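You operate a simulated robot arm through the tools that you are given. There is no shell and no other tool. Be economical: measure what you need, move in short steps, check, and stop when the job is done.

The job below is to be done with a simulated robot arm. You get a single attempt, and the scene is never put back.

## Task
Tidy the drawer cabinet: lid on the jar, flat brush in its holder, shoe horn on the black peg.
Fine: put the lid on the pale wooden box too.

Only the result counts: the job must be done as asked and must still hold three seconds after the hand-in. Knocking over, shifting, dropping, spilling or breaking anything else fails it. A push-on lid holds only when it is set on centred and level and pressed home; a screw cap is set on level and turned clockwise until tight.

## Robot
A 6-joint arm with a two-finger parallel gripper, fixed in place. Base frame: the origin is at the foot of the arm, x ahead of it, y to its left, z up; the work surface is at about z = 0.8. Units: m, rad, N and s.
With the tool pointing down near the work surface it reaches from about 0.34 to 0.76 m from the base axis. Its first joint turns from -1.152 to 1.152 rad. Payload 2.45 kg.
The TCP is the grasp point between the finger pads, 0.024 m short of the fingertips. In the tool frame z runs along the fingers and y along their closing line. Largest opening 0.068 m; finger width 0.017, thickness 0.01; the body of the gripper, 0.04 by 0.07 m, starts 0.041 m behind the TCP.
Orientation is that of the tool frame in the base frame, as a unit quaternion [w, x, y, z]. With the fingers straight down and closing along the base's y, the tool's x points along the base's -x, its y along +y and its z along -z.

## Interface
- The arm moves only by the tool apply_moves. Its argument "moves" is a list of rows, each an object (a shift or turn left out is 0, a gripper value left out holds the last) with "offset": the shift along the base's x, y, z in units of 25 mm (1.0 is 25 mm), a list of three; "angular": the turn, a rotation vector about the base's x, y, z in units of 6 degrees (1.0 is 6 degrees), a list of three; "fingers": the finger opening in m, from 0 to 0.068. In form: [{"offset": [dx, dy, dz], "angular": [rx, ry, rz], "fingers": fingers}, ...]. A call has 1 to 12 rows; each row shifts and turns the commanded pose from where the row before left it. A call with a number of a shift or a turn outside -1 to 1 is refused whole. A row lasts 0.2 s, in which the tool goes at most 0.05 m and 0.15 rad; a call with a longer step from one row to the next is refused whole, and so is a gripper value outside its range. Where a pose cannot be reached the arm comes as near as it can. A force on the tool above 90 N (or 10 N above the force at the start of the call, whichever is more), or a blocked arm, ends the call early, and 0.2 s more pass. The fingers move at their own pace (about 0.108 m/s each) and stop on an object; they squeeze with about 38 N. The grip force told is the motor's: it shows also when the fingers shut on nothing. Time passes only in rows, and 0.2 s behind the last, so rows that do not move let the fingers close. The reply holds the time, the measured pose of the TCP, the force on the tool along the base axes, the opening and the grip force, in the units named above and with some noise, with the torque about the TCP (base axes, N m) and any sound that the robot's microphone picked up, and new pictures: "pictures" is both (left out), scene, wrist or none.
- Cameras (640 x 400 px; columns grow to the right, rows downward): "scene" is fixed at [0.1675, 0.4116, 1.4666]; the picture's right is [-0.78, -0.62, 0.00], its down [-0.34, 0.42, -0.84] and it looks along [0.53, -0.66, -0.54] (base axes); focal length 299 px, centre (320, 200). "wrist" rides on the gripper at [0.084, 0.011, -0.075] in the tool frame; the picture's right is [-0.13, 0.99, 0.00], its down [-0.60, -0.08, -0.79] and it looks along [-0.79, -0.10, 0.61] (tool axes); focal length 251 px, centre (320, 200). There is no depth. A picture from a camera that has moved, and an enlarged one, comes with that camera's place and axes in the base frame and with its lens.
- inspect(camera, box): a new picture of the part [left, top, right, bottom] of that camera's present view, enlarged. No time passes.
- hand_in(): hands the job in; it is judged then, once.

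Go step by step. Nothing tells you positions but the pictures and the camera data: compare them with the known pose of the tool, close in by small moves and look again before you grip or let go. The budget is 120 turns and 200 pictures, counting those below and the enlarged ones. Unless the task says otherwise, let go and move clear before handing in, and close with one line.

The tools are called after "Emit:" by a JSON object that holds its "op" and its "data". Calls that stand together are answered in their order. apply_moves: Moves the arm, as the interface text tells. Its arguments: {"type":"object","properties":{"moves":{"type":"array","items":{"type":"object","properties":{"offset":{"type":"array","items":{"type":"number"}},"angular":{"type":"array","items":{"type":"number"}},"fingers":{"type":"number"}}}},"pictures":{"type":"string","enum":["both","scene","wrist","none"]}},"required":["moves"]} The other tools are called the same way: inspect (camera, box) takes an enlarged picture of a part of a camera's view; hand_in () hands the job in.

At the start:

```text
time: 0.0
tool_pos: [0.426, -0.1976, 1.307]
ee_rot: [0.0, 0.0, 1.0, 0.0]
wrist_force: [-0.4, -0.2, -0.4]
moment: [-0.02, -0.03, 0.0]
width: 0.0679
grasp_force: 0.1
```

scene: 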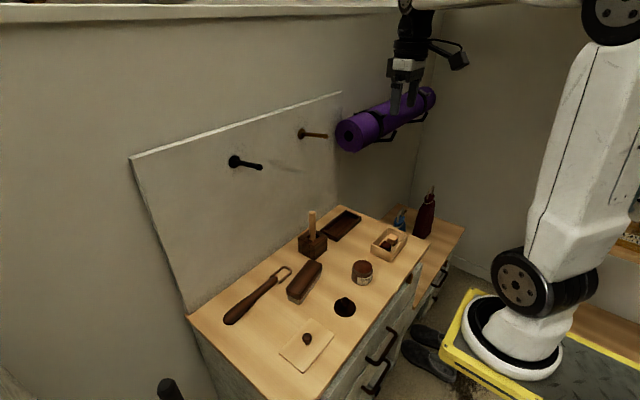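
wrist: 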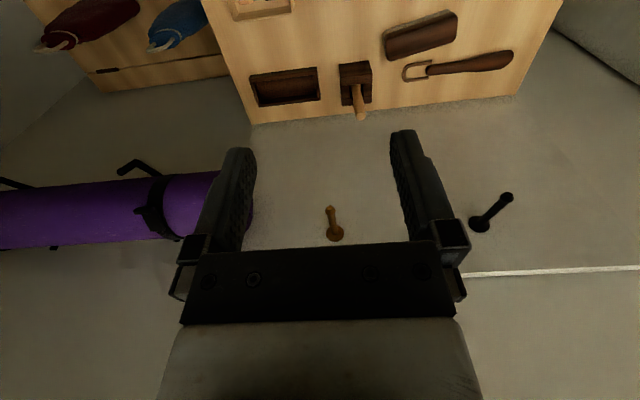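

I see a cabinet top with a jar, a dark lid (maybe), a flat wooden lid with knob, a brush, a shoe horn, holders, and two pegs on a board. I'll take enlarged views first to identify everything.

Emit:
{"op": "inspect", "data": {"camera": "scene", "box": [180, 200, 340, 300]}}

Emit:
{"op": "inspect", "data": {"camera": "scene", "box": [280, 200, 440, 300]}}

Emit:
{"op": "inspect", "data": {"camera": "scene", "box": [250, 280, 410, 380]}}

Emit:
{"op": "inspect", "data": {"camera": "scene", "box": [200, 100, 360, 200]}}

```text
4.00 times, centred on (260, 250) of scene
camera zoom: at [0.1675, 0.4116, 1.4666], right [-0.78, -0.62, 0.0], down [-0.34, 0.42, -0.84], along [0.53, -0.66, -0.54], focal length 1197 px, centre (560, 0)
```

zoom: 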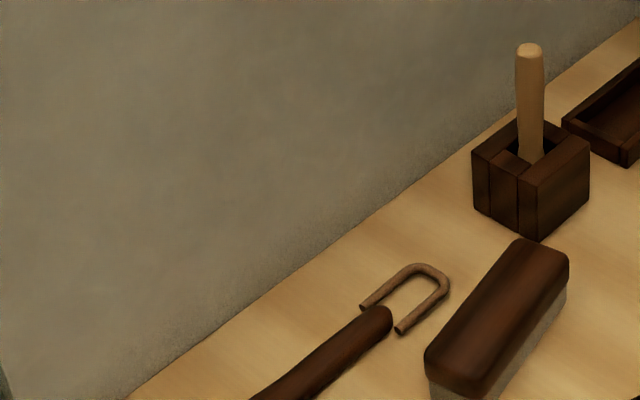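

```text
4.00 times, centred on (360, 250) of scene
camera zoom: at [0.1675, 0.4116, 1.4666], right [-0.78, -0.62, 0.0], down [-0.34, 0.42, -0.84], along [0.53, -0.66, -0.54], focal length 1197 px, centre (160, 0)
```

zoom: 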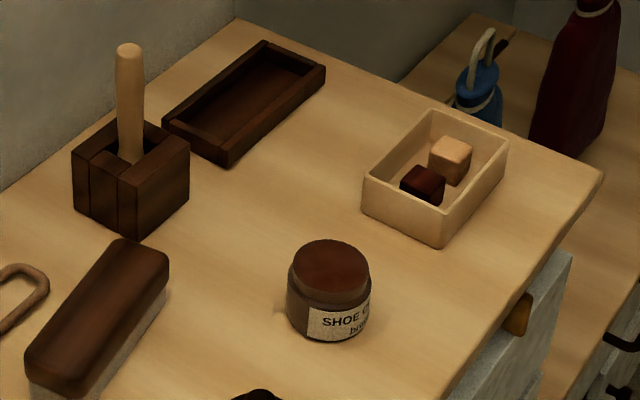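

```text
4.00 times, centred on (330, 330) of scene
camera zoom: at [0.1675, 0.4116, 1.4666], right [-0.78, -0.62, 0.0], down [-0.34, 0.42, -0.84], along [0.53, -0.66, -0.54], focal length 1197 px, centre (280, -320)
```

zoom: 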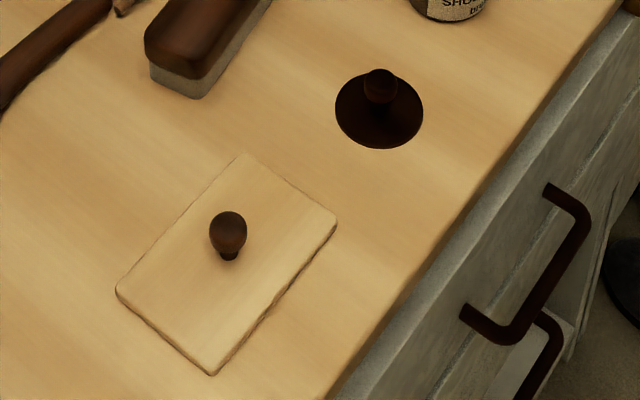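

```text
4.00 times, centred on (280, 150) of scene
camera zoom: at [0.1675, 0.4116, 1.4666], right [-0.78, -0.62, 0.0], down [-0.34, 0.42, -0.84], along [0.53, -0.66, -0.54], focal length 1197 px, centre (480, 400)
```

zoom: 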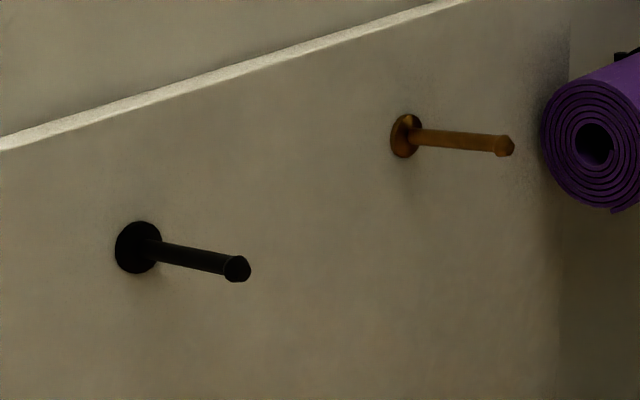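

I place things roughly like this: jar at (0.45, -0.135), its lid at (0.44, -0.03), wooden lid at (0.45, 0.107) and box at (0.46, -0.31). The brush is at (0.57, -0.02), its tray at (0.65, -0.31), the horn at (0.65, 0.07), and the black peg at y≈0.025, z≈1.16, x 0.65–0.74. Next I lower the arm to look closer.

Emit:
{"op": "apply_moves", "data": {"moves": [{"offset": [-0.2, 0.5, -1]}, {"offset": [-0.2, 0.5, -1]}, {"offset": [-0.2, 0.5, -1]}, {"offset": [-0.2, 0.5, -1]}, {"offset": [-0.2, 0.5, -1]}, {"offset": [-0.2, 0.5, -1]}, {"offset": [-0.2, 0.5, -1]}, {"offset": [-0.2, 0.5, -1]}, {"offset": [-0.2, 0.5, -1]}, {"offset": [-0.2, 0.5, -1]}, {"offset": [0, 0.5, -1]}, {"offset": [0, 0.5, -1]}]}}

```text
time: 2.6
tool_pos: [0.3769, -0.0473, 1.006]
ee_rot: [0.0, 0.0, 1.0, 0.0]
wrist_force: [-0.1, 0.5, -0.5]
moment: [0.03, -0.03, 0.04]
width: 0.0679
grasp_force: 0.1
camera wrist: at [0.2924, -0.0362, 1.08], right [0.13, 0.99, 0.0], down [0.6, -0.08, 0.79], along [0.79, -0.1, -0.61], focal length 251 px, centre (320, 200)
```

scene: 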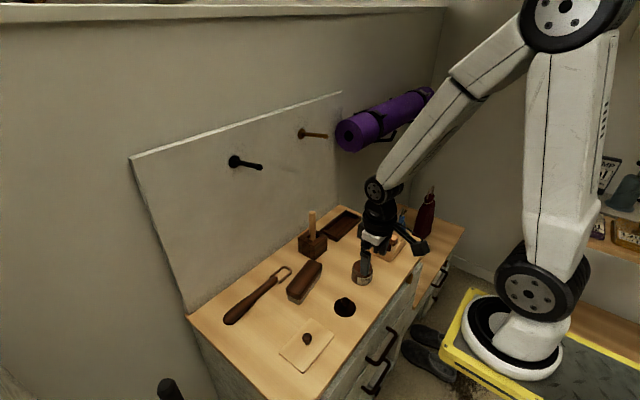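
wrist: 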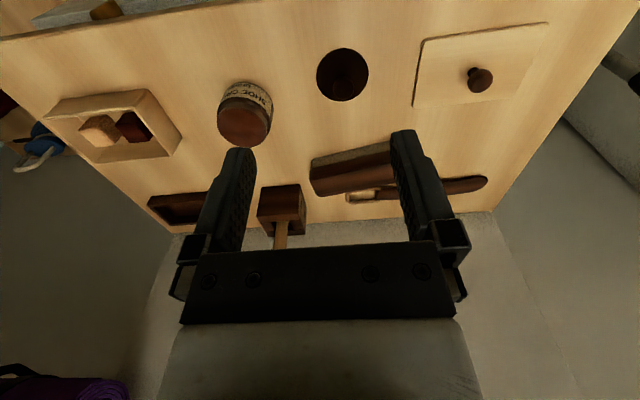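

Positions agree between the two cameras. Let me look closer at the lid and jar.

Emit:
{"op": "inspect", "data": {"camera": "wrist", "box": [200, 30, 392, 150]}}

Emit:
{"op": "inspect", "data": {"camera": "wrist", "box": [30, 60, 222, 180]}}

Emit:
{"op": "inspect", "data": {"camera": "wrist", "box": [380, 10, 572, 130]}}

```text
3.33 times, centred on (296, 90) of wrist
camera zoom: at [0.2924, -0.0362, 1.08], right [0.13, 0.99, 0.0], down [0.6, -0.08, 0.79], along [0.79, -0.1, -0.61], focal length 838 px, centre (400, 567)
```

zoom: 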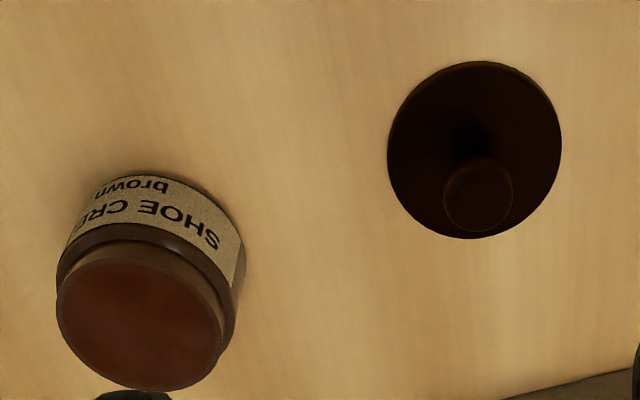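

```text
3.33 times, centred on (126, 120) of wrist
camera zoom: at [0.2924, -0.0362, 1.08], right [0.13, 0.99, 0.0], down [0.6, -0.08, 0.79], along [0.79, -0.1, -0.61], focal length 838 px, centre (967, 467)
```

zoom: 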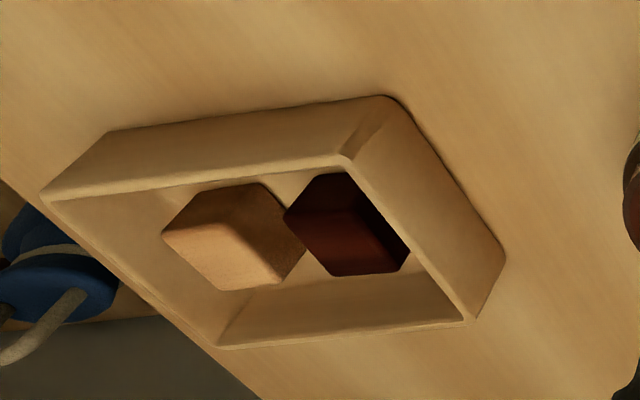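

```text
3.33 times, centred on (476, 70) of wrist
camera zoom: at [0.2924, -0.0362, 1.08], right [0.13, 0.99, 0.0], down [0.6, -0.08, 0.79], along [0.79, -0.1, -0.61], focal length 838 px, centre (-200, 633)
```

zoom: 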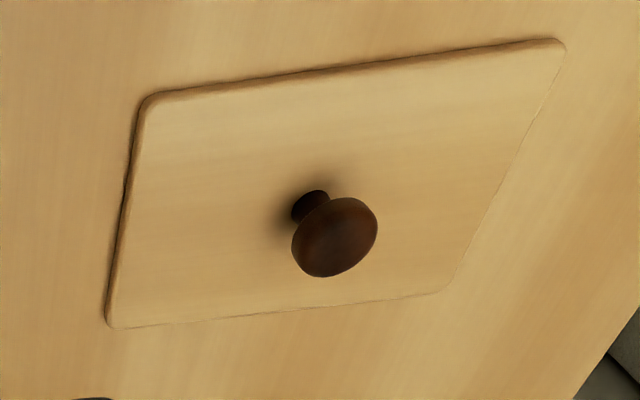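

The jar lid is a flat push-on disc with a knob of about 21 mm, its top at z≈0.83, centred at about (0.435, -0.029). I move above it and check the alignment.

Emit:
{"op": "apply_moves", "data": {"moves": [{"offset": [0.58, 0.18, -1]}, {"offset": [0.58, 0.18, -1]}, {"offset": [0.58, 0.18, -1]}, {"offset": [0.58, 0.17, -1]}, {"offset": [0, 0, -0.24]}, {}]}}

```text
time: 4.0
tool_pos: [0.4348, -0.0284, 0.8995]
ee_rot: [0.0, 0.001, 1.0, 0.0]
wrist_force: [0.4, 0.9, 0.4]
moment: [0.0, 0.02, -0.01]
width: 0.068
grasp_force: 0.1
camera wrist: at [0.3503, -0.0179, 0.974], right [0.13, 0.99, 0.0], down [0.6, -0.08, 0.79], along [0.79, -0.1, -0.61], focal length 251 px, centre (320, 200)
```

scene: 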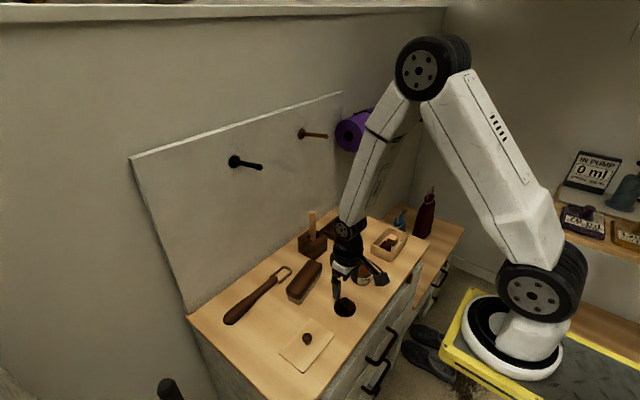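
wrist: 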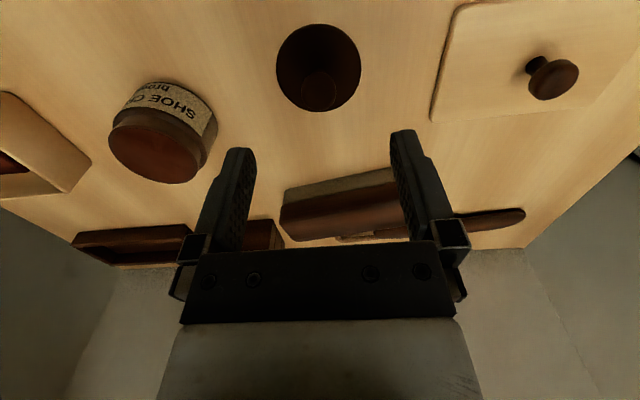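

The knob sits about 4 mm nearer the base than the TCP and is centred in y. I correct that and go down towards the grasp height.

Emit:
{"op": "apply_moves", "data": {"moves": [{"offset": [-0.16, 0, -0.8]}, {"offset": [0, 0, -0.8]}, {}], "pictures": "wrist"}}

Emit:
{"op": "inspect", "data": {"camera": "wrist", "box": [240, 50, 400, 150]}}

```text
time: 4.8
tool_pos: [0.4305, -0.0295, 0.8598]
ee_rot: [0.0, 0.0, 1.0, 0.0]
wrist_force: [-0.1, 0.2, 0.3]
moment: [-0.01, 0.03, 0.0]
width: 0.0679
grasp_force: 0.0
camera wrist: at [0.346, -0.018, 0.9336], right [0.13, 0.99, 0.0], down [0.6, -0.08, 0.79], along [0.79, -0.1, -0.61], focal length 251 px, centre (320, 200)
```

wrist: 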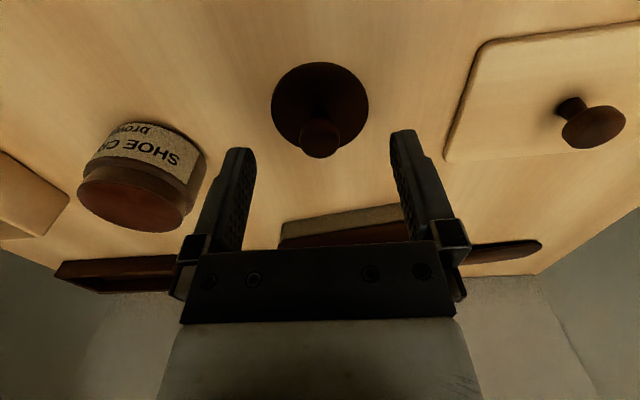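

```text
4.00 times, centred on (320, 100) of wrist
camera zoom: at [0.346, -0.018, 0.9336], right [0.13, 0.99, 0.0], down [0.6, -0.08, 0.79], along [0.79, -0.1, -0.61], focal length 1006 px, centre (320, 600)
```

zoom: 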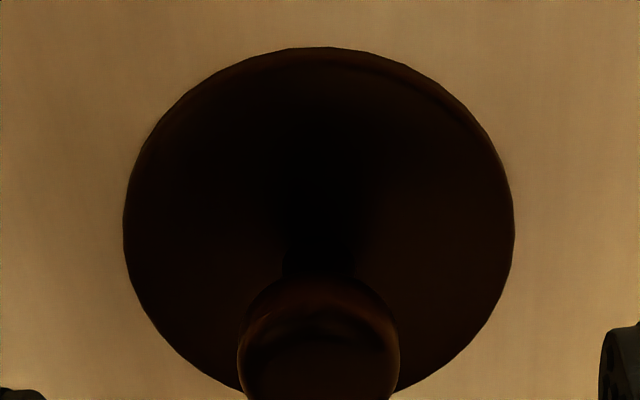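

The lid is centred under the TCP. I go down to z≈0.835 and close.

Emit:
{"op": "apply_moves", "data": {"moves": [{"offset": [0, 0, -0.6], "fingers": 0.045}, {"offset": [0, 0, -0.4]}, {"fingers": 0.0}, {"fingers": 0.0}, {}], "pictures": "wrist"}}

```text
time: 6.0
tool_pos: [0.4306, -0.0296, 0.8362]
ee_rot: [-0.001, 0.0, 1.0, 0.001]
wrist_force: [0.0, -0.3, 0.1]
moment: [-0.03, 0.05, -0.05]
width: 0.0191
grasp_force: 36.8
camera wrist: at [0.3461, -0.0183, 0.9091], right [0.13, 0.99, 0.0], down [0.6, -0.08, 0.79], along [0.79, -0.1, -0.61], focal length 251 px, centre (320, 200)
```

wrist: 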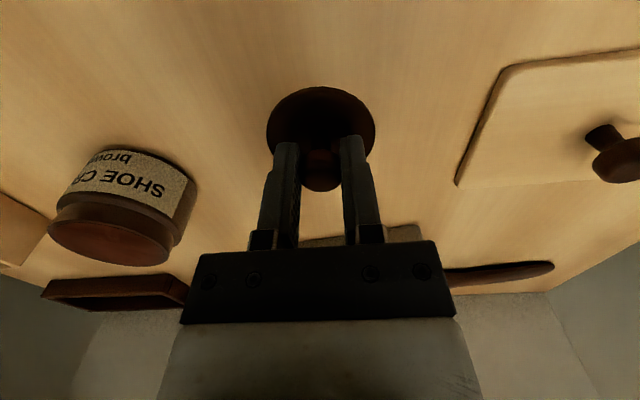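

Lid gripped at 19 mm. I lift and go partway towards the jar to measure it.

Emit:
{"op": "apply_moves", "data": {"moves": [{"offset": [0, 0, 0.5]}, {"offset": [0, 0, 1]}, {"offset": [0, 0, 1]}, {"offset": [0, 0, 1]}, {"offset": [0, -1, 0.5]}, {"offset": [-0.5, -1, 0]}, {"offset": [-0.5, 0, 0]}, {}], "pictures": "both"}}

Emit:
{"op": "inspect", "data": {"camera": "wrist", "box": [160, 50, 400, 200]}}

```text
time: 7.8
tool_pos: [0.4058, -0.0783, 0.9342]
ee_rot: [0.0, -0.001, 1.0, 0.0]
wrist_force: [0.2, -0.1, -0.2]
moment: [-0.03, -0.01, 0.01]
width: 0.0193
grasp_force: 37.4
camera wrist: at [0.3211, -0.0676, 1.009], right [0.13, 0.99, 0.0], down [0.6, -0.08, 0.79], along [0.79, -0.1, -0.61], focal length 251 px, centre (320, 200)
```

scene: 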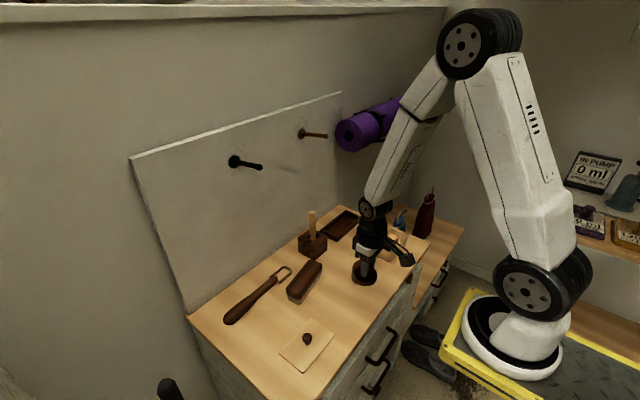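
wrist: 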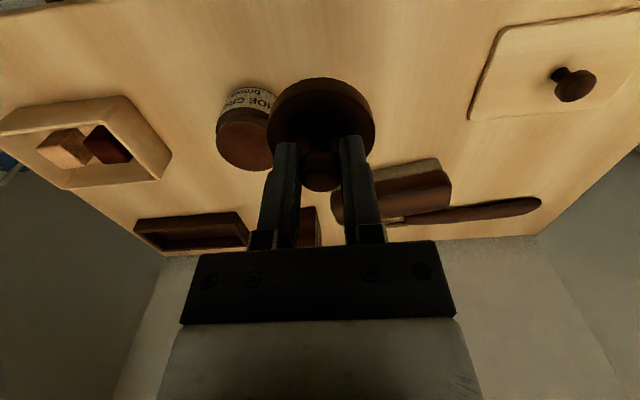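

```text
2.67 times, centred on (280, 125) of wrist
camera zoom: at [0.3211, -0.0676, 1.009], right [0.13, 0.99, 0.0], down [0.6, -0.08, 0.79], along [0.79, -0.1, -0.61], focal length 670 px, centre (427, 400)
```

zoom: 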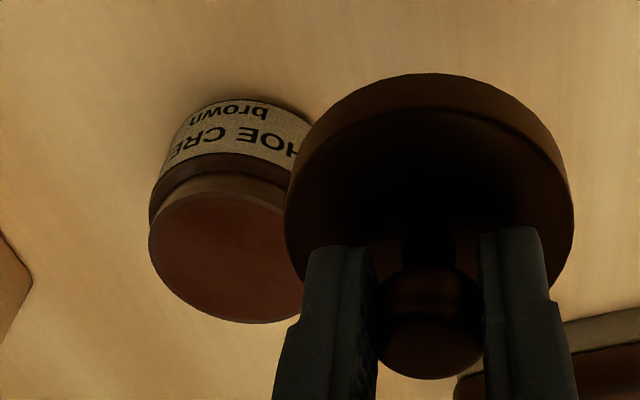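

The jar measures at about (0.456, -0.147) with its top at z≈0.84. I line up x and stay to the side so the jar is seen clear of the lid.

Emit:
{"op": "apply_moves", "data": {"moves": [{"offset": [1, -0.1, -0.2]}, {"offset": [1, -0.1, -0.2]}, {}], "pictures": "none"}}

Emit:
{"op": "inspect", "data": {"camera": "wrist", "box": [160, 40, 400, 190]}}

```text
time: 8.6
tool_pos: [0.455, -0.0834, 0.9248]
ee_rot: [0.0, 0.0, 1.0, 0.0]
wrist_force: [0.4, -0.2, -0.2]
moment: [-0.03, 0.03, -0.01]
width: 0.0192
grasp_force: 36.9
```

```text
2.67 times, centred on (280, 115) of wrist
camera zoom: at [0.3714, -0.0723, 0.999], right [0.13, 0.99, 0.0], down [0.6, -0.08, 0.79], along [0.79, -0.1, -0.61], focal length 670 px, centre (427, 427)
```

zoom: 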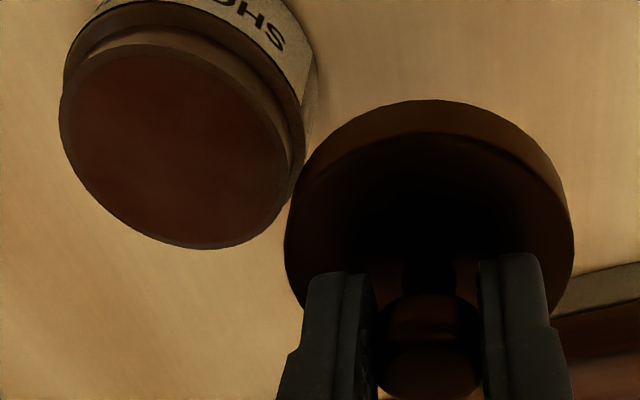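

Triangulation puts the jar rim at about (0.452, -0.1435, 0.846). I lower a bit while still beside it and measure again.

Emit:
{"op": "apply_moves", "data": {"moves": [{"offset": [-0.12, 0.2, -1]}, {}], "pictures": "none"}}

Emit:
{"op": "inspect", "data": {"camera": "wrist", "box": [112, 40, 400, 220]}}

Emit:
{"op": "inspect", "data": {"camera": "scene", "box": [310, 230, 406, 290]}}

```text
time: 9.2
tool_pos: [0.4524, -0.0784, 0.9004]
ee_rot: [0.0, 0.0, 1.0, 0.0]
wrist_force: [0.8, -0.5, -0.5]
moment: [0.01, 0.03, -0.04]
width: 0.0192
grasp_force: 36.6
```

```text
2.22 times, centred on (256, 130) of wrist
camera zoom: at [0.3681, -0.0676, 0.9735], right [0.13, 0.99, 0.0], down [0.6, -0.08, 0.79], along [0.79, -0.1, -0.61], focal length 559 px, centre (462, 356)
```

zoom: 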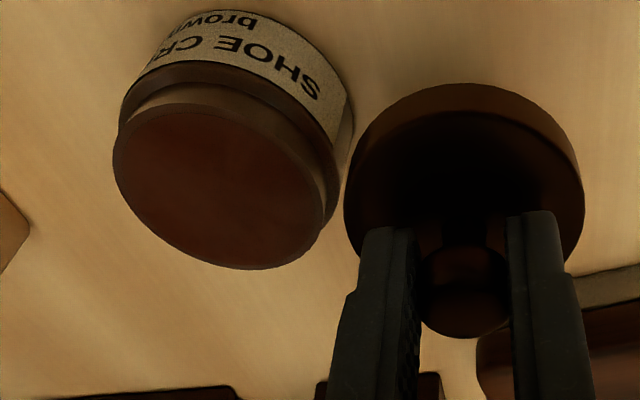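

```text
6.67 times, centred on (358, 260) of scene
camera zoom: at [0.1675, 0.4116, 1.4666], right [-0.78, -0.62, 0.0], down [-0.34, 0.42, -0.84], along [0.53, -0.66, -0.54], focal length 1994 px, centre (67, -200)
```

zoom: 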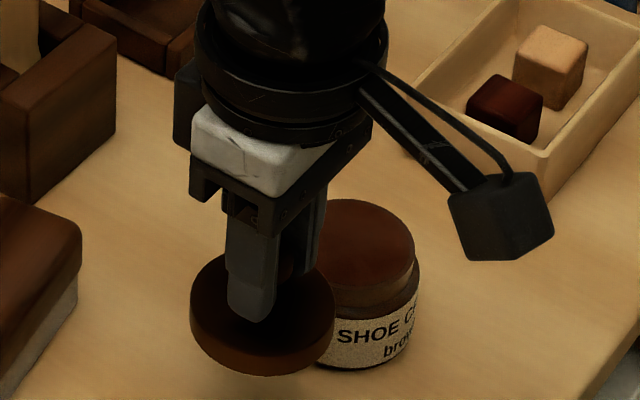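

I move over the jar, keeping the lid just above the rim, and check centring from both views.

Emit:
{"op": "apply_moves", "data": {"moves": [{"offset": [0, -1, 0]}, {"offset": [0, -1, 0]}, {"offset": [-0.04, -0.6, -0.1]}, {}], "pictures": "none"}}

Emit:
{"op": "inspect", "data": {"camera": "wrist", "box": [224, 30, 416, 150]}}

Emit:
{"op": "inspect", "data": {"camera": "scene", "box": [320, 240, 400, 290]}}

```text
time: 10.2
tool_pos: [0.4528, -0.1436, 0.8984]
ee_rot: [0.0, -0.001, 1.0, 0.0]
wrist_force: [0.2, 0.0, -0.3]
moment: [-0.04, 0.01, 0.03]
width: 0.0187
grasp_force: 36.5
```

```text
3.33 times, centred on (320, 90) of wrist
camera zoom: at [0.3676, -0.1333, 0.9714], right [0.13, 0.99, 0.0], down [0.6, -0.08, 0.79], along [0.79, -0.1, -0.61], focal length 838 px, centre (320, 567)
```

zoom: 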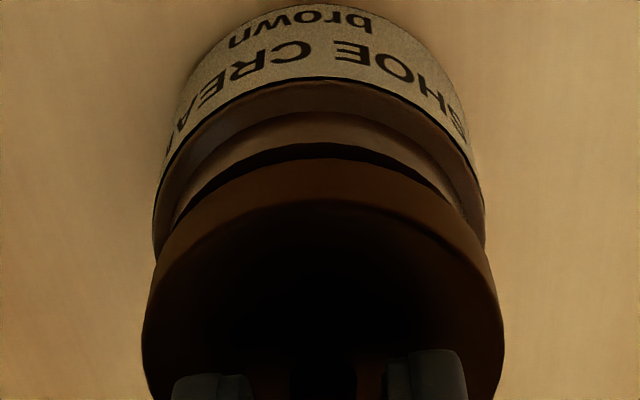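

```text
8.00 times, centred on (360, 265) of scene
camera zoom: at [0.1675, 0.4116, 1.4666], right [-0.78, -0.62, 0.0], down [-0.34, 0.42, -0.84], along [0.53, -0.66, -0.54], focal length 2393 px, centre (0, -320)
```

zoom: 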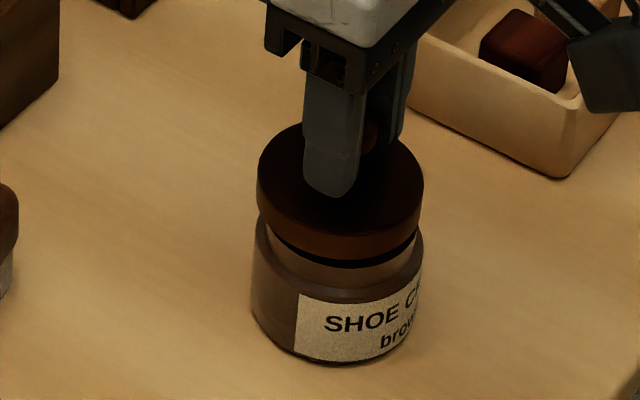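

The lid is centred over the neck within about half a millimetre. I lower gently until contact.

Emit:
{"op": "apply_moves", "data": {"moves": [{"offset": [0.01, -0.02, -0.3]}, {"offset": [0, 0, -0.2]}, {}], "pictures": "none"}}

Emit:
{"op": "inspect", "data": {"camera": "wrist", "box": [224, 30, 416, 150]}}

Emit:
{"op": "inspect", "data": {"camera": "scene", "box": [320, 240, 400, 290]}}

```text
time: 11.0
tool_pos: [0.4529, -0.1452, 0.8856]
ee_rot: [0.001, 0.0, 1.0, 0.0]
wrist_force: [-0.4, -0.5, -0.4]
moment: [0.01, 0.01, 0.01]
width: 0.0188
grasp_force: 36.5
```

```text
3.33 times, centred on (320, 90) of wrist
camera zoom: at [0.3681, -0.1338, 0.9592], right [0.13, 0.99, 0.0], down [0.6, -0.08, 0.79], along [0.79, -0.1, -0.61], focal length 838 px, centre (320, 567)
```

zoom: 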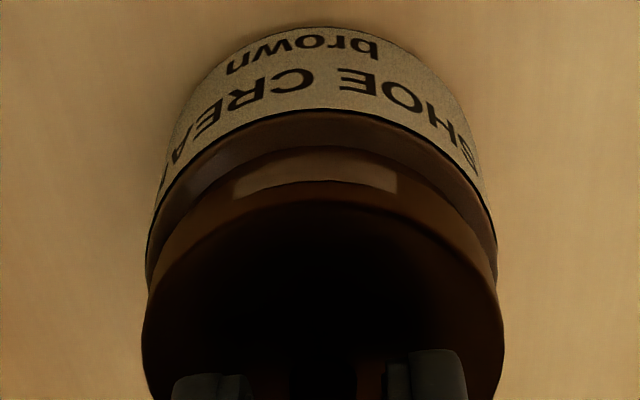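

```text
8.00 times, centred on (360, 265) of scene
camera zoom: at [0.1675, 0.4116, 1.4666], right [-0.78, -0.62, 0.0], down [-0.34, 0.42, -0.84], along [0.53, -0.66, -0.54], focal length 2393 px, centre (0, -320)
```

zoom: 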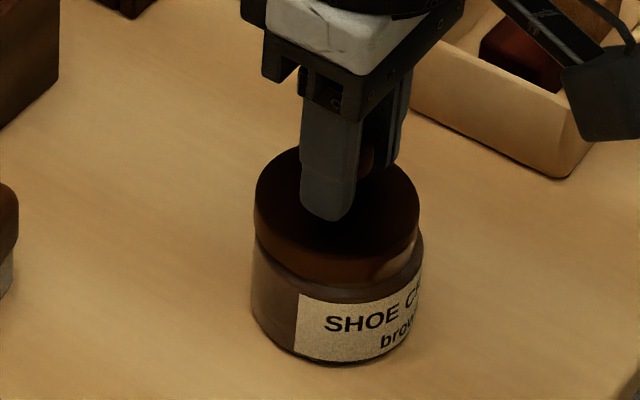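

Still centred and near contact. I press down in small steps.

Emit:
{"op": "apply_moves", "data": {"moves": [{"offset": [0, 0, -0.15]}, {"offset": [0, 0, -0.1]}, {}], "pictures": "none"}}

```text
time: 11.8
tool_pos: [0.4519, -0.1445, 0.8804]
ee_rot: [0.002, 0.0, 1.0, -0.001]
wrist_force: [-13.7, -3.1, 44.2]
moment: [-0.03, 0.11, 0.01]
width: 0.0195
grasp_force: 37.0
heard: snap
```

A snap was heard, with a 44 N push. I look before letting go.

Emit:
{"op": "inspect", "data": {"camera": "scene", "box": [320, 240, 400, 290]}}

Emit:
{"op": "inspect", "data": {"camera": "wrist", "box": [224, 30, 416, 150]}}

```text
8.00 times, centred on (360, 265) of scene
camera zoom: at [0.1665, 0.4118, 1.4667], right [-0.78, -0.62, 0.0], down [-0.34, 0.42, -0.84], along [0.53, -0.66, -0.54], focal length 2393 px, centre (0, -320)
```

zoom: 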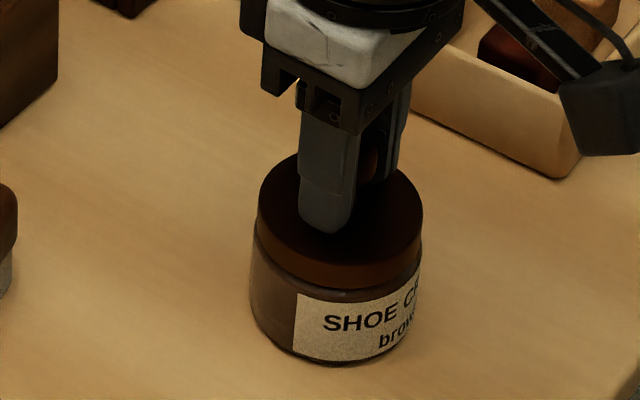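

```text
3.33 times, centred on (320, 90) of wrist
camera zoom: at [0.3674, -0.1337, 0.9535], right [0.13, 0.99, 0.0], down [0.6, -0.08, 0.79], along [0.79, -0.1, -0.61], focal length 838 px, centre (320, 567)
```

zoom: 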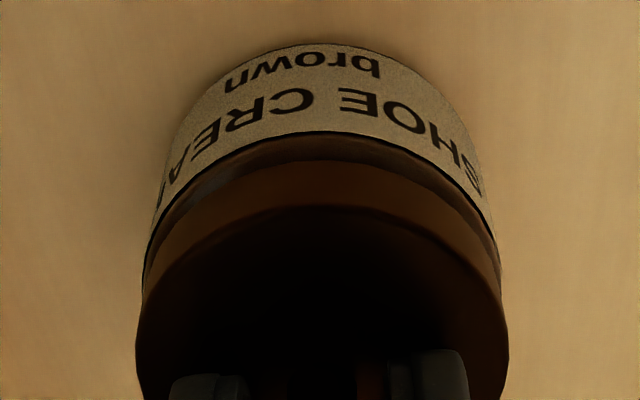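

The lid is seated and level. I unload, release and rise.

Emit:
{"op": "apply_moves", "data": {"moves": [{"offset": [0, 0, 0.1]}, {"fingers": 0.05}, {"fingers": 0.05}, {"offset": [0, 0, 0.5]}, {"offset": [0, 0, 1]}, {"offset": [0, 0, 1]}, {"offset": [0, 0, 1], "fingers": 0.068}, {}], "pictures": "both"}}

Emit:
{"op": "inspect", "data": {"camera": "scene", "box": [320, 240, 400, 290]}}

```text
time: 13.6
tool_pos: [0.4507, -0.145, 0.9689]
ee_rot: [0.0, 0.001, 1.0, 0.0]
wrist_force: [0.3, -0.5, -0.4]
moment: [0.0, -0.02, 0.01]
width: 0.068
grasp_force: 0.1
camera wrist: at [0.3675, -0.1336, 1.0429], right [0.13, 0.99, 0.0], down [0.6, -0.08, 0.79], along [0.79, -0.1, -0.61], focal length 251 px, centre (320, 200)
```

scene: 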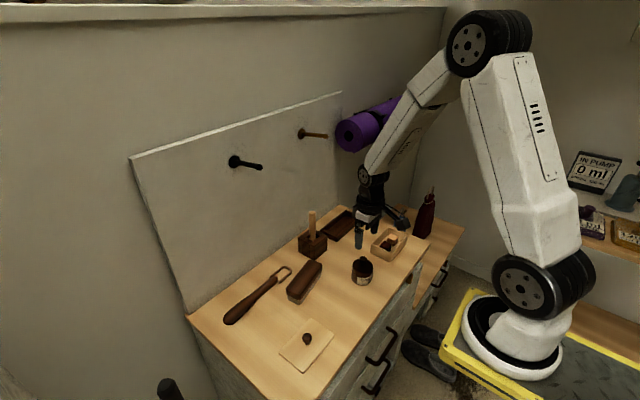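
wrist: 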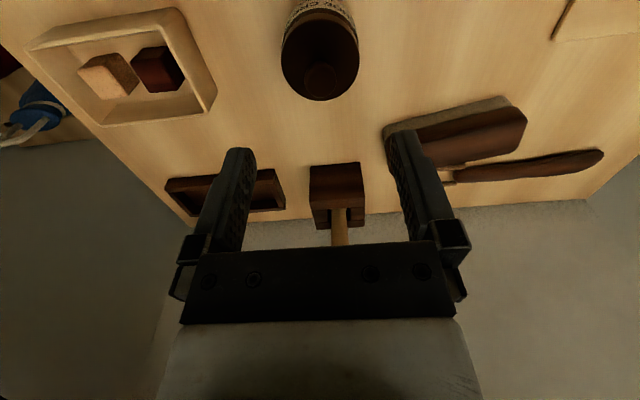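

```text
8.00 times, centred on (360, 265) of scene
camera zoom: at [0.1675, 0.4116, 1.4666], right [-0.78, -0.62, 0.0], down [-0.34, 0.42, -0.84], along [0.53, -0.66, -0.54], focal length 2393 px, centre (0, -320)
```

zoom: 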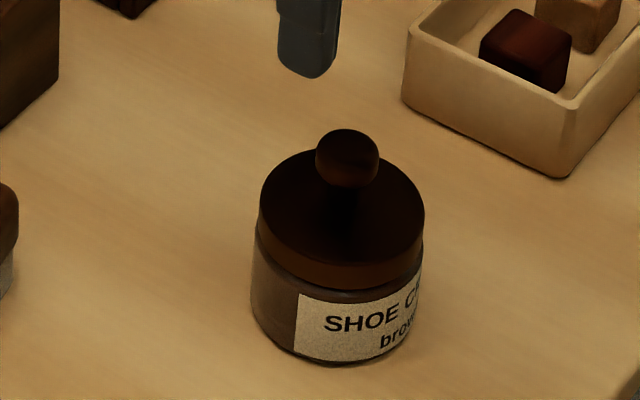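

The jar is closed. Now I measure the pale box: I move near it and look.

Emit:
{"op": "apply_moves", "data": {"moves": [{"offset": [-0.2, -1, 0]}, {"offset": [-0.2, -1, 0]}, {"offset": [-0.2, -1, 0]}, {"offset": [0, -1, 0]}, {"offset": [0, -1, 0]}, {}], "pictures": "none"}}

Emit:
{"op": "inspect", "data": {"camera": "wrist", "box": [160, 0, 480, 200]}}

Emit:
{"op": "inspect", "data": {"camera": "scene", "box": [355, 215, 419, 265]}}

```text
time: 15.0
tool_pos: [0.4365, -0.2708, 0.9682]
ee_rot: [0.0, 0.0, 1.0, 0.001]
wrist_force: [0.2, 0.4, -0.1]
moment: [-0.02, 0.01, 0.01]
width: 0.0681
grasp_force: 0.0
```

```text
2.00 times, centred on (320, 100) of wrist
camera zoom: at [0.3523, -0.259, 1.0421], right [0.13, 0.99, 0.0], down [0.6, -0.08, 0.79], along [0.79, -0.1, -0.61], focal length 503 px, centre (320, 400)
```

zoom: 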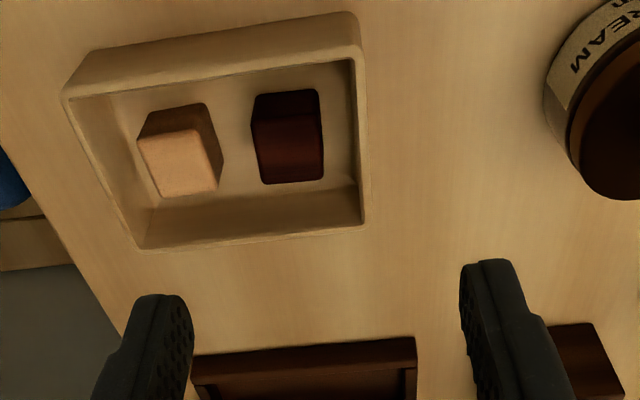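

```text
8.00 times, centred on (387, 240) of scene
camera zoom: at [0.1675, 0.4116, 1.4666], right [-0.78, -0.62, 0.0], down [-0.34, 0.42, -0.84], along [0.53, -0.66, -0.54], focal length 2393 px, centre (-216, -120)
```

zoom: 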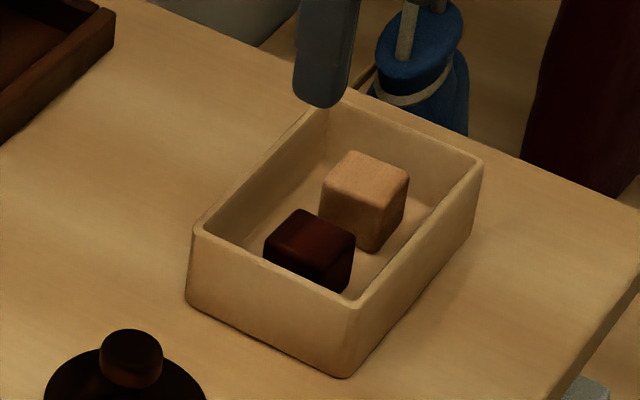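

Box rim: centre about (0.4515, -0.3065), 66 × 106 mm, square to the axes, top around z 0.845. Next I go to the wooden lid's knob.

Emit:
{"op": "apply_moves", "data": {"moves": [{"offset": [0, 1, 0]}, {"offset": [0, 1, 0]}, {"offset": [0, 1, 0]}, {"offset": [0, 1, 0]}, {"offset": [0, 1, 0]}, {"offset": [0, 1, 0]}, {"offset": [0, 1, 0]}, {"offset": [0, 1, 0]}, {"offset": [0, 1, 0]}, {"offset": [0, 1, 0]}, {"offset": [0, 1, 0]}, {"offset": [0, 1, 0]}], "pictures": "none"}}

Emit:
{"op": "apply_moves", "data": {"moves": [{"offset": [0, 1, -0.3]}, {"offset": [0, 1, -0.5]}, {"offset": [0.1, 1, -1]}, {"offset": [0.1, 0.15, -1]}, {}], "pictures": "wrist"}}

Emit:
{"op": "inspect", "data": {"camera": "wrist", "box": [160, 0, 480, 200]}}

```text
time: 17.6
tool_pos: [0.4359, 0.0298, 0.9685]
ee_rot: [0.0, 0.0, 1.0, 0.0]
wrist_force: [-0.5, 0.4, -0.3]
moment: [-0.01, -0.02, -0.02]
width: 0.0679
grasp_force: 0.0
```

```text
time: 18.8
tool_pos: [0.4418, 0.1097, 0.8983]
ee_rot: [0.001, 0.0, 1.0, 0.0]
wrist_force: [-0.6, -1.0, -0.4]
moment: [0.01, -0.02, -0.02]
width: 0.0681
grasp_force: 0.1
camera wrist: at [0.3567, 0.1204, 0.9717], right [0.13, 0.99, 0.0], down [0.6, -0.08, 0.79], along [0.79, -0.1, -0.61], focal length 251 px, centre (320, 200)
```

wrist: 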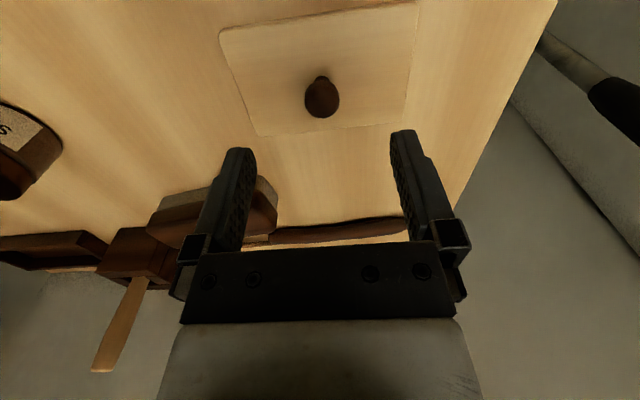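

```text
2.00 times, centred on (320, 100) of wrist
camera zoom: at [0.3567, 0.1204, 0.9717], right [0.13, 0.99, 0.0], down [0.6, -0.08, 0.79], along [0.79, -0.1, -0.61], focal length 503 px, centre (320, 400)
```

zoom: 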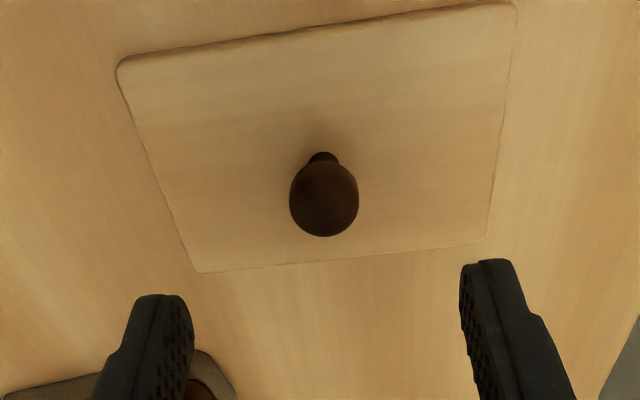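

The lid centre is (0.443, 0.111), and the knob is centred on it. I go down and grip.

Emit:
{"op": "apply_moves", "data": {"moves": [{"offset": [0.05, 0.05, -1], "fingers": 0.05}, {"offset": [0, 0, -1]}, {"offset": [0, 0, -0.5]}, {"fingers": 0.0}, {"fingers": 0.0}, {}], "pictures": "wrist"}}

Emit:
{"op": "inspect", "data": {"camera": "scene", "box": [260, 300, 356, 380]}}

```text
time: 20.2
tool_pos: [0.4432, 0.11, 0.8364]
ee_rot: [0.001, 0.0, 1.0, 0.0]
wrist_force: [-0.3, -0.2, 0.5]
moment: [-0.02, -0.01, 0.0]
width: 0.0196
grasp_force: 37.8
camera wrist: at [0.3584, 0.1219, 0.9103], right [0.13, 0.99, 0.0], down [0.6, -0.08, 0.79], along [0.79, -0.1, -0.61], focal length 251 px, centre (320, 200)
```

wrist: 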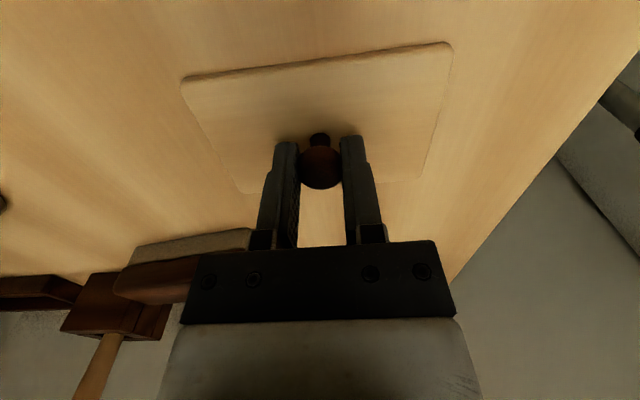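

```text
5.00 times, centred on (308, 340) of scene
camera zoom: at [0.1675, 0.4116, 1.4666], right [-0.78, -0.62, 0.0], down [-0.34, 0.42, -0.84], along [0.53, -0.66, -0.54], focal length 1496 px, centre (380, -500)
```

zoom: 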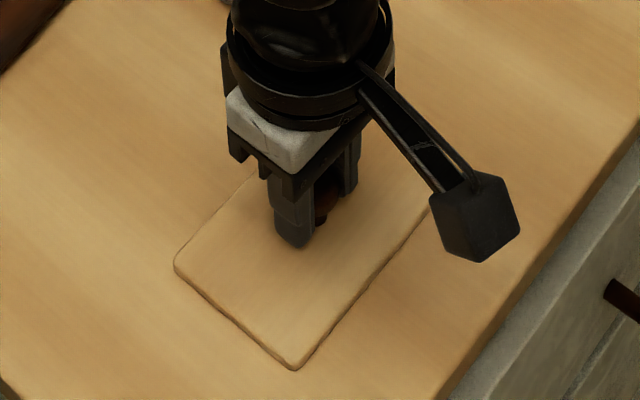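

Gripped at 19.6 mm. I lift and carry it over to the box.

Emit:
{"op": "apply_moves", "data": {"moves": [{"offset": [0, 0, 0.5]}, {"offset": [0, 0, 1]}, {"offset": [0, 0, 1]}, {"offset": [0, 0, 1]}, {"offset": [0, 0, 1]}, {"offset": [0, -0.6, 0.5]}, {"offset": [0, -1, 0]}, {"offset": [0, -1, 0]}, {"offset": [0, -1, 0]}, {"offset": [0, -1, 0]}, {"offset": [0, -1, 0]}, {"offset": [0, -1, 0]}], "pictures": "scene"}}

Emit:
{"op": "apply_moves", "data": {"moves": [{"offset": [0, -1, 0]}, {"offset": [0, -1, 0]}, {"offset": [0, -1, 0]}, {"offset": [0, -1, 0]}, {"offset": [0.1, -1, 0]}, {"offset": [0.1, -1, 0]}, {"offset": [0.1, -1, -0.5]}, {"offset": [0, 0, -0.5]}, {}], "pictures": "both"}}

```text
time: 22.8
tool_pos: [0.4439, -0.0535, 0.9611]
ee_rot: [0.001, 0.0, 1.0, 0.0]
wrist_force: [-0.2, 1.1, -0.1]
moment: [0.03, -0.01, 0.0]
width: 0.0198
grasp_force: 37.3
```

scene: 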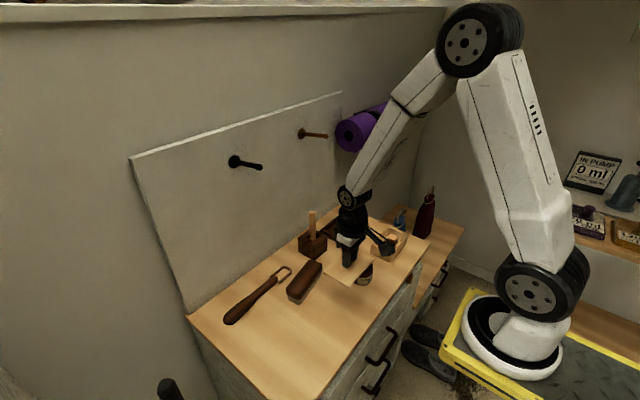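

```text
time: 24.8
tool_pos: [0.4502, -0.2299, 0.9346]
ee_rot: [0.001, 0.001, 1.0, 0.001]
wrist_force: [0.0, 0.6, 0.9]
moment: [0.0, -0.01, 0.03]
width: 0.0196
grasp_force: 37.6
camera wrist: at [0.3659, -0.2186, 1.0095], right [0.13, 0.99, 0.0], down [0.6, -0.08, 0.79], along [0.79, -0.1, -0.61], focal length 251 px, centre (320, 200)
```

scene: 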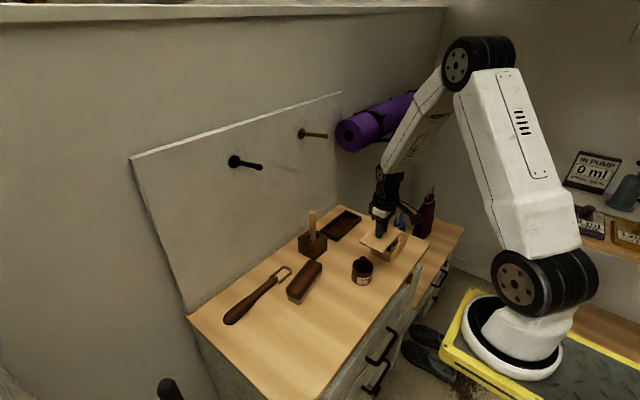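
wrist: 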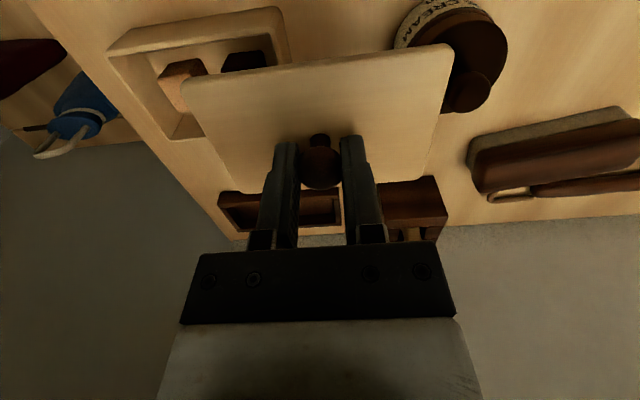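

I move the last 76 mm so it sits right over the box, with the lid bottom still about 2 cm above the rim.

Emit:
{"op": "apply_moves", "data": {"moves": [{"offset": [0.03, -1, 0]}, {"offset": [0.03, -1, 0]}, {"offset": [0, -1, -0.4]}, {"offset": [0, -0.06, -0.8]}, {}], "pictures": "none"}}

Emit:
{"op": "inspect", "data": {"camera": "wrist", "box": [160, 0, 480, 200]}}

Emit:
{"op": "inspect", "data": {"camera": "scene", "box": [345, 210, 425, 270]}}

```text
time: 26.0
tool_pos: [0.4522, -0.3051, 0.9053]
ee_rot: [0.0, 0.0, 1.0, -0.001]
wrist_force: [-0.8, 0.2, -0.1]
moment: [-0.06, 0.01, -0.02]
width: 0.0199
grasp_force: 37.9
```

```text
2.00 times, centred on (320, 100) of wrist
camera zoom: at [0.3671, -0.2947, 0.9795], right [0.13, 0.99, 0.0], down [0.6, -0.08, 0.79], along [0.79, -0.1, -0.61], focal length 503 px, centre (320, 400)
```

zoom: 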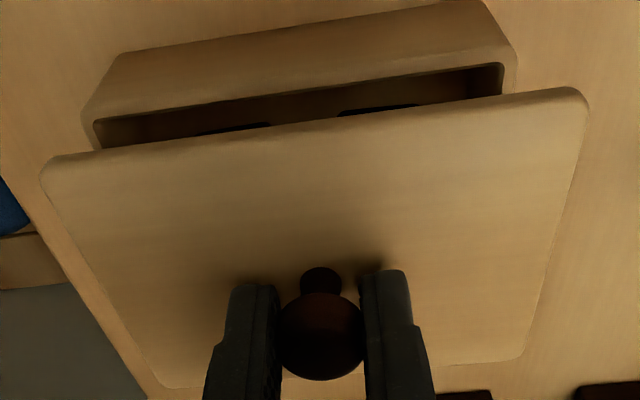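

```text
6.67 times, centred on (385, 240) of scene
camera zoom: at [0.1675, 0.4116, 1.4666], right [-0.78, -0.62, 0.0], down [-0.34, 0.42, -0.84], along [0.53, -0.66, -0.54], focal length 1994 px, centre (-113, -67)
```

zoom: 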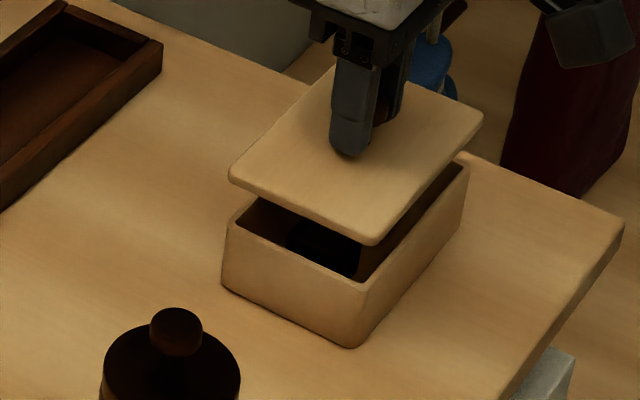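

I lower until the lid is just above the rim and measure the overhang at each corner.

Emit:
{"op": "apply_moves", "data": {"moves": [{"offset": [0, -0.06, -0.3]}, {"offset": [0, 0, -0.2]}, {}], "pictures": "none"}}

Emit:
{"op": "inspect", "data": {"camera": "wrist", "box": [160, 20, 320, 120]}}

Emit:
{"op": "inspect", "data": {"camera": "wrist", "box": [320, 0, 480, 100]}}

Emit:
{"op": "inspect", "data": {"camera": "scene", "box": [360, 215, 424, 265]}}

```text
time: 26.8
tool_pos: [0.4536, -0.3067, 0.8928]
ee_rot: [0.0, -0.001, 1.0, -0.001]
wrist_force: [-0.4, -0.4, -0.4]
moment: [0.0, -0.01, 0.01]
width: 0.0196
grasp_force: 37.4
```

```text
4.00 times, centred on (240, 70) of wrist
camera zoom: at [0.3677, -0.2959, 0.9673], right [0.13, 0.99, 0.0], down [0.6, -0.08, 0.79], along [0.79, -0.1, -0.61], focal length 1006 px, centre (640, 720)
```

zoom: 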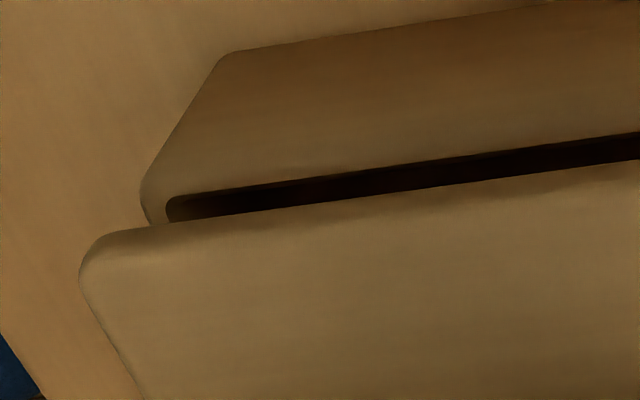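

```text
4.00 times, centred on (400, 50) of wrist
camera zoom: at [0.3677, -0.2959, 0.9673], right [0.13, 0.99, 0.0], down [0.6, -0.08, 0.79], along [0.79, -0.1, -0.61], focal length 1006 px, centre (0, 800)
```

zoom: 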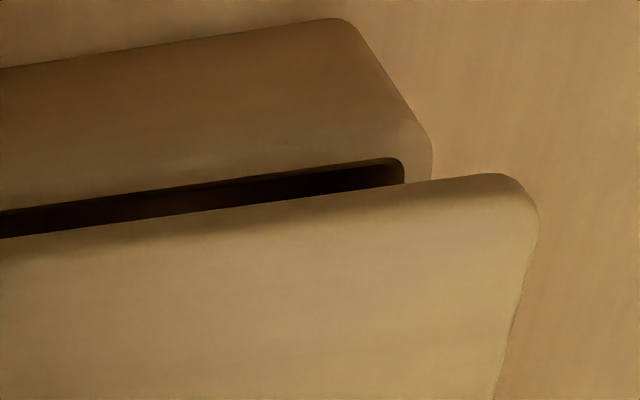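

```text
8.00 times, centred on (392, 240) of scene
camera zoom: at [0.1675, 0.4116, 1.4666], right [-0.78, -0.62, 0.0], down [-0.34, 0.42, -0.84], along [0.53, -0.66, -0.54], focal length 2393 px, centre (-256, -120)
```

zoom: 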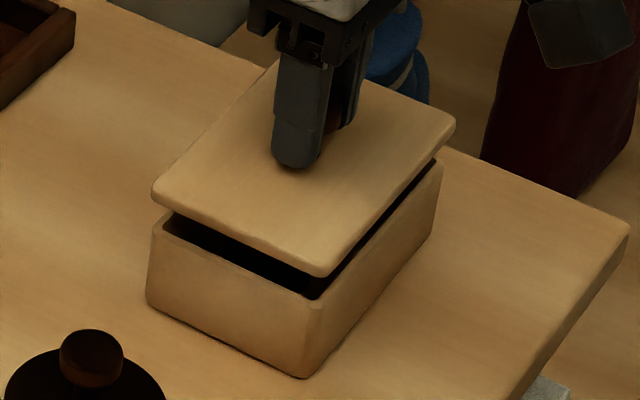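

The box seems about 2 mm further in -y than the lid and about level in x. I shift and lower a little more, then measure again.

Emit:
{"op": "apply_moves", "data": {"moves": [{"offset": [0.02, -0.07, -0.2]}, {"offset": [0, 0, -0.12]}, {}], "pictures": "none"}}

Emit:
{"op": "inspect", "data": {"camera": "wrist", "box": [160, 0, 480, 200]}}

Emit:
{"op": "inspect", "data": {"camera": "scene", "box": [368, 225, 416, 263]}}

```text
time: 27.6
tool_pos: [0.4528, -0.3095, 0.886]
ee_rot: [0.0, 0.001, 1.0, 0.0]
wrist_force: [0.5, 0.5, -0.4]
moment: [0.0, -0.03, 0.0]
width: 0.0197
grasp_force: 36.9
```

```text
2.00 times, centred on (320, 100) of wrist
camera zoom: at [0.3682, -0.2981, 0.9593], right [0.13, 0.99, 0.0], down [0.6, -0.08, 0.79], along [0.79, -0.1, -0.61], focal length 503 px, centre (320, 400)
```

zoom: 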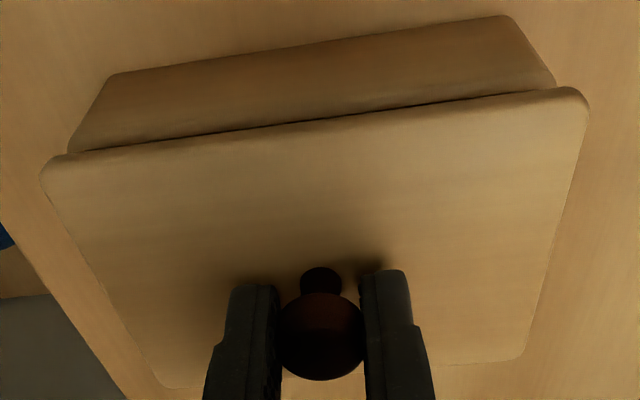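

```text
10.53 times, centred on (392, 244) of scene
camera zoom: at [0.1675, 0.4116, 1.4666], right [-0.78, -0.62, 0.0], down [-0.34, 0.42, -0.84], along [0.53, -0.66, -0.54], focal length 3149 px, centre (-438, -263)
```

zoom: 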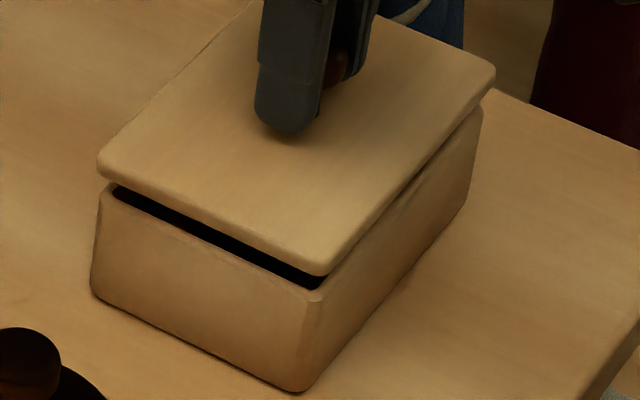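

Centred within about 1 mm in both views. I go down slowly to contact.

Emit:
{"op": "apply_moves", "data": {"moves": [{"offset": [0, -0.02, -0.15]}, {"offset": [0, 0, -0.1]}, {}], "pictures": "none"}}

Emit:
{"op": "inspect", "data": {"camera": "scene", "box": [368, 225, 416, 263]}}

```text
time: 28.4
tool_pos: [0.4531, -0.3106, 0.8787]
ee_rot: [0.0, -0.001, 1.0, 0.0]
wrist_force: [-0.4, 0.1, 0.1]
moment: [-0.01, 0.0, -0.03]
width: 0.0197
grasp_force: 37.1
```

```text
10.53 times, centred on (392, 244) of scene
camera zoom: at [0.1675, 0.4116, 1.4666], right [-0.78, -0.62, 0.0], down [-0.34, 0.42, -0.84], along [0.53, -0.66, -0.54], focal length 3149 px, centre (-438, -263)
```

zoom: 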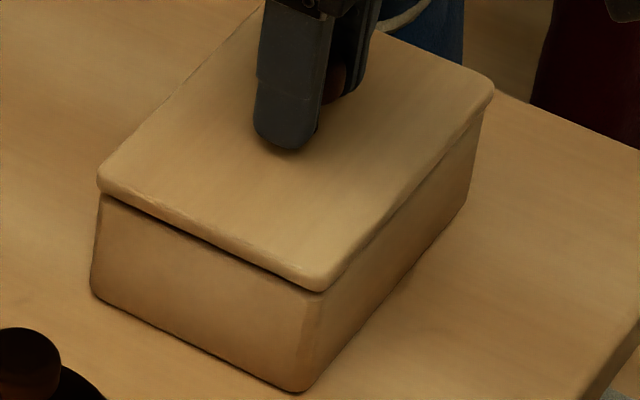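

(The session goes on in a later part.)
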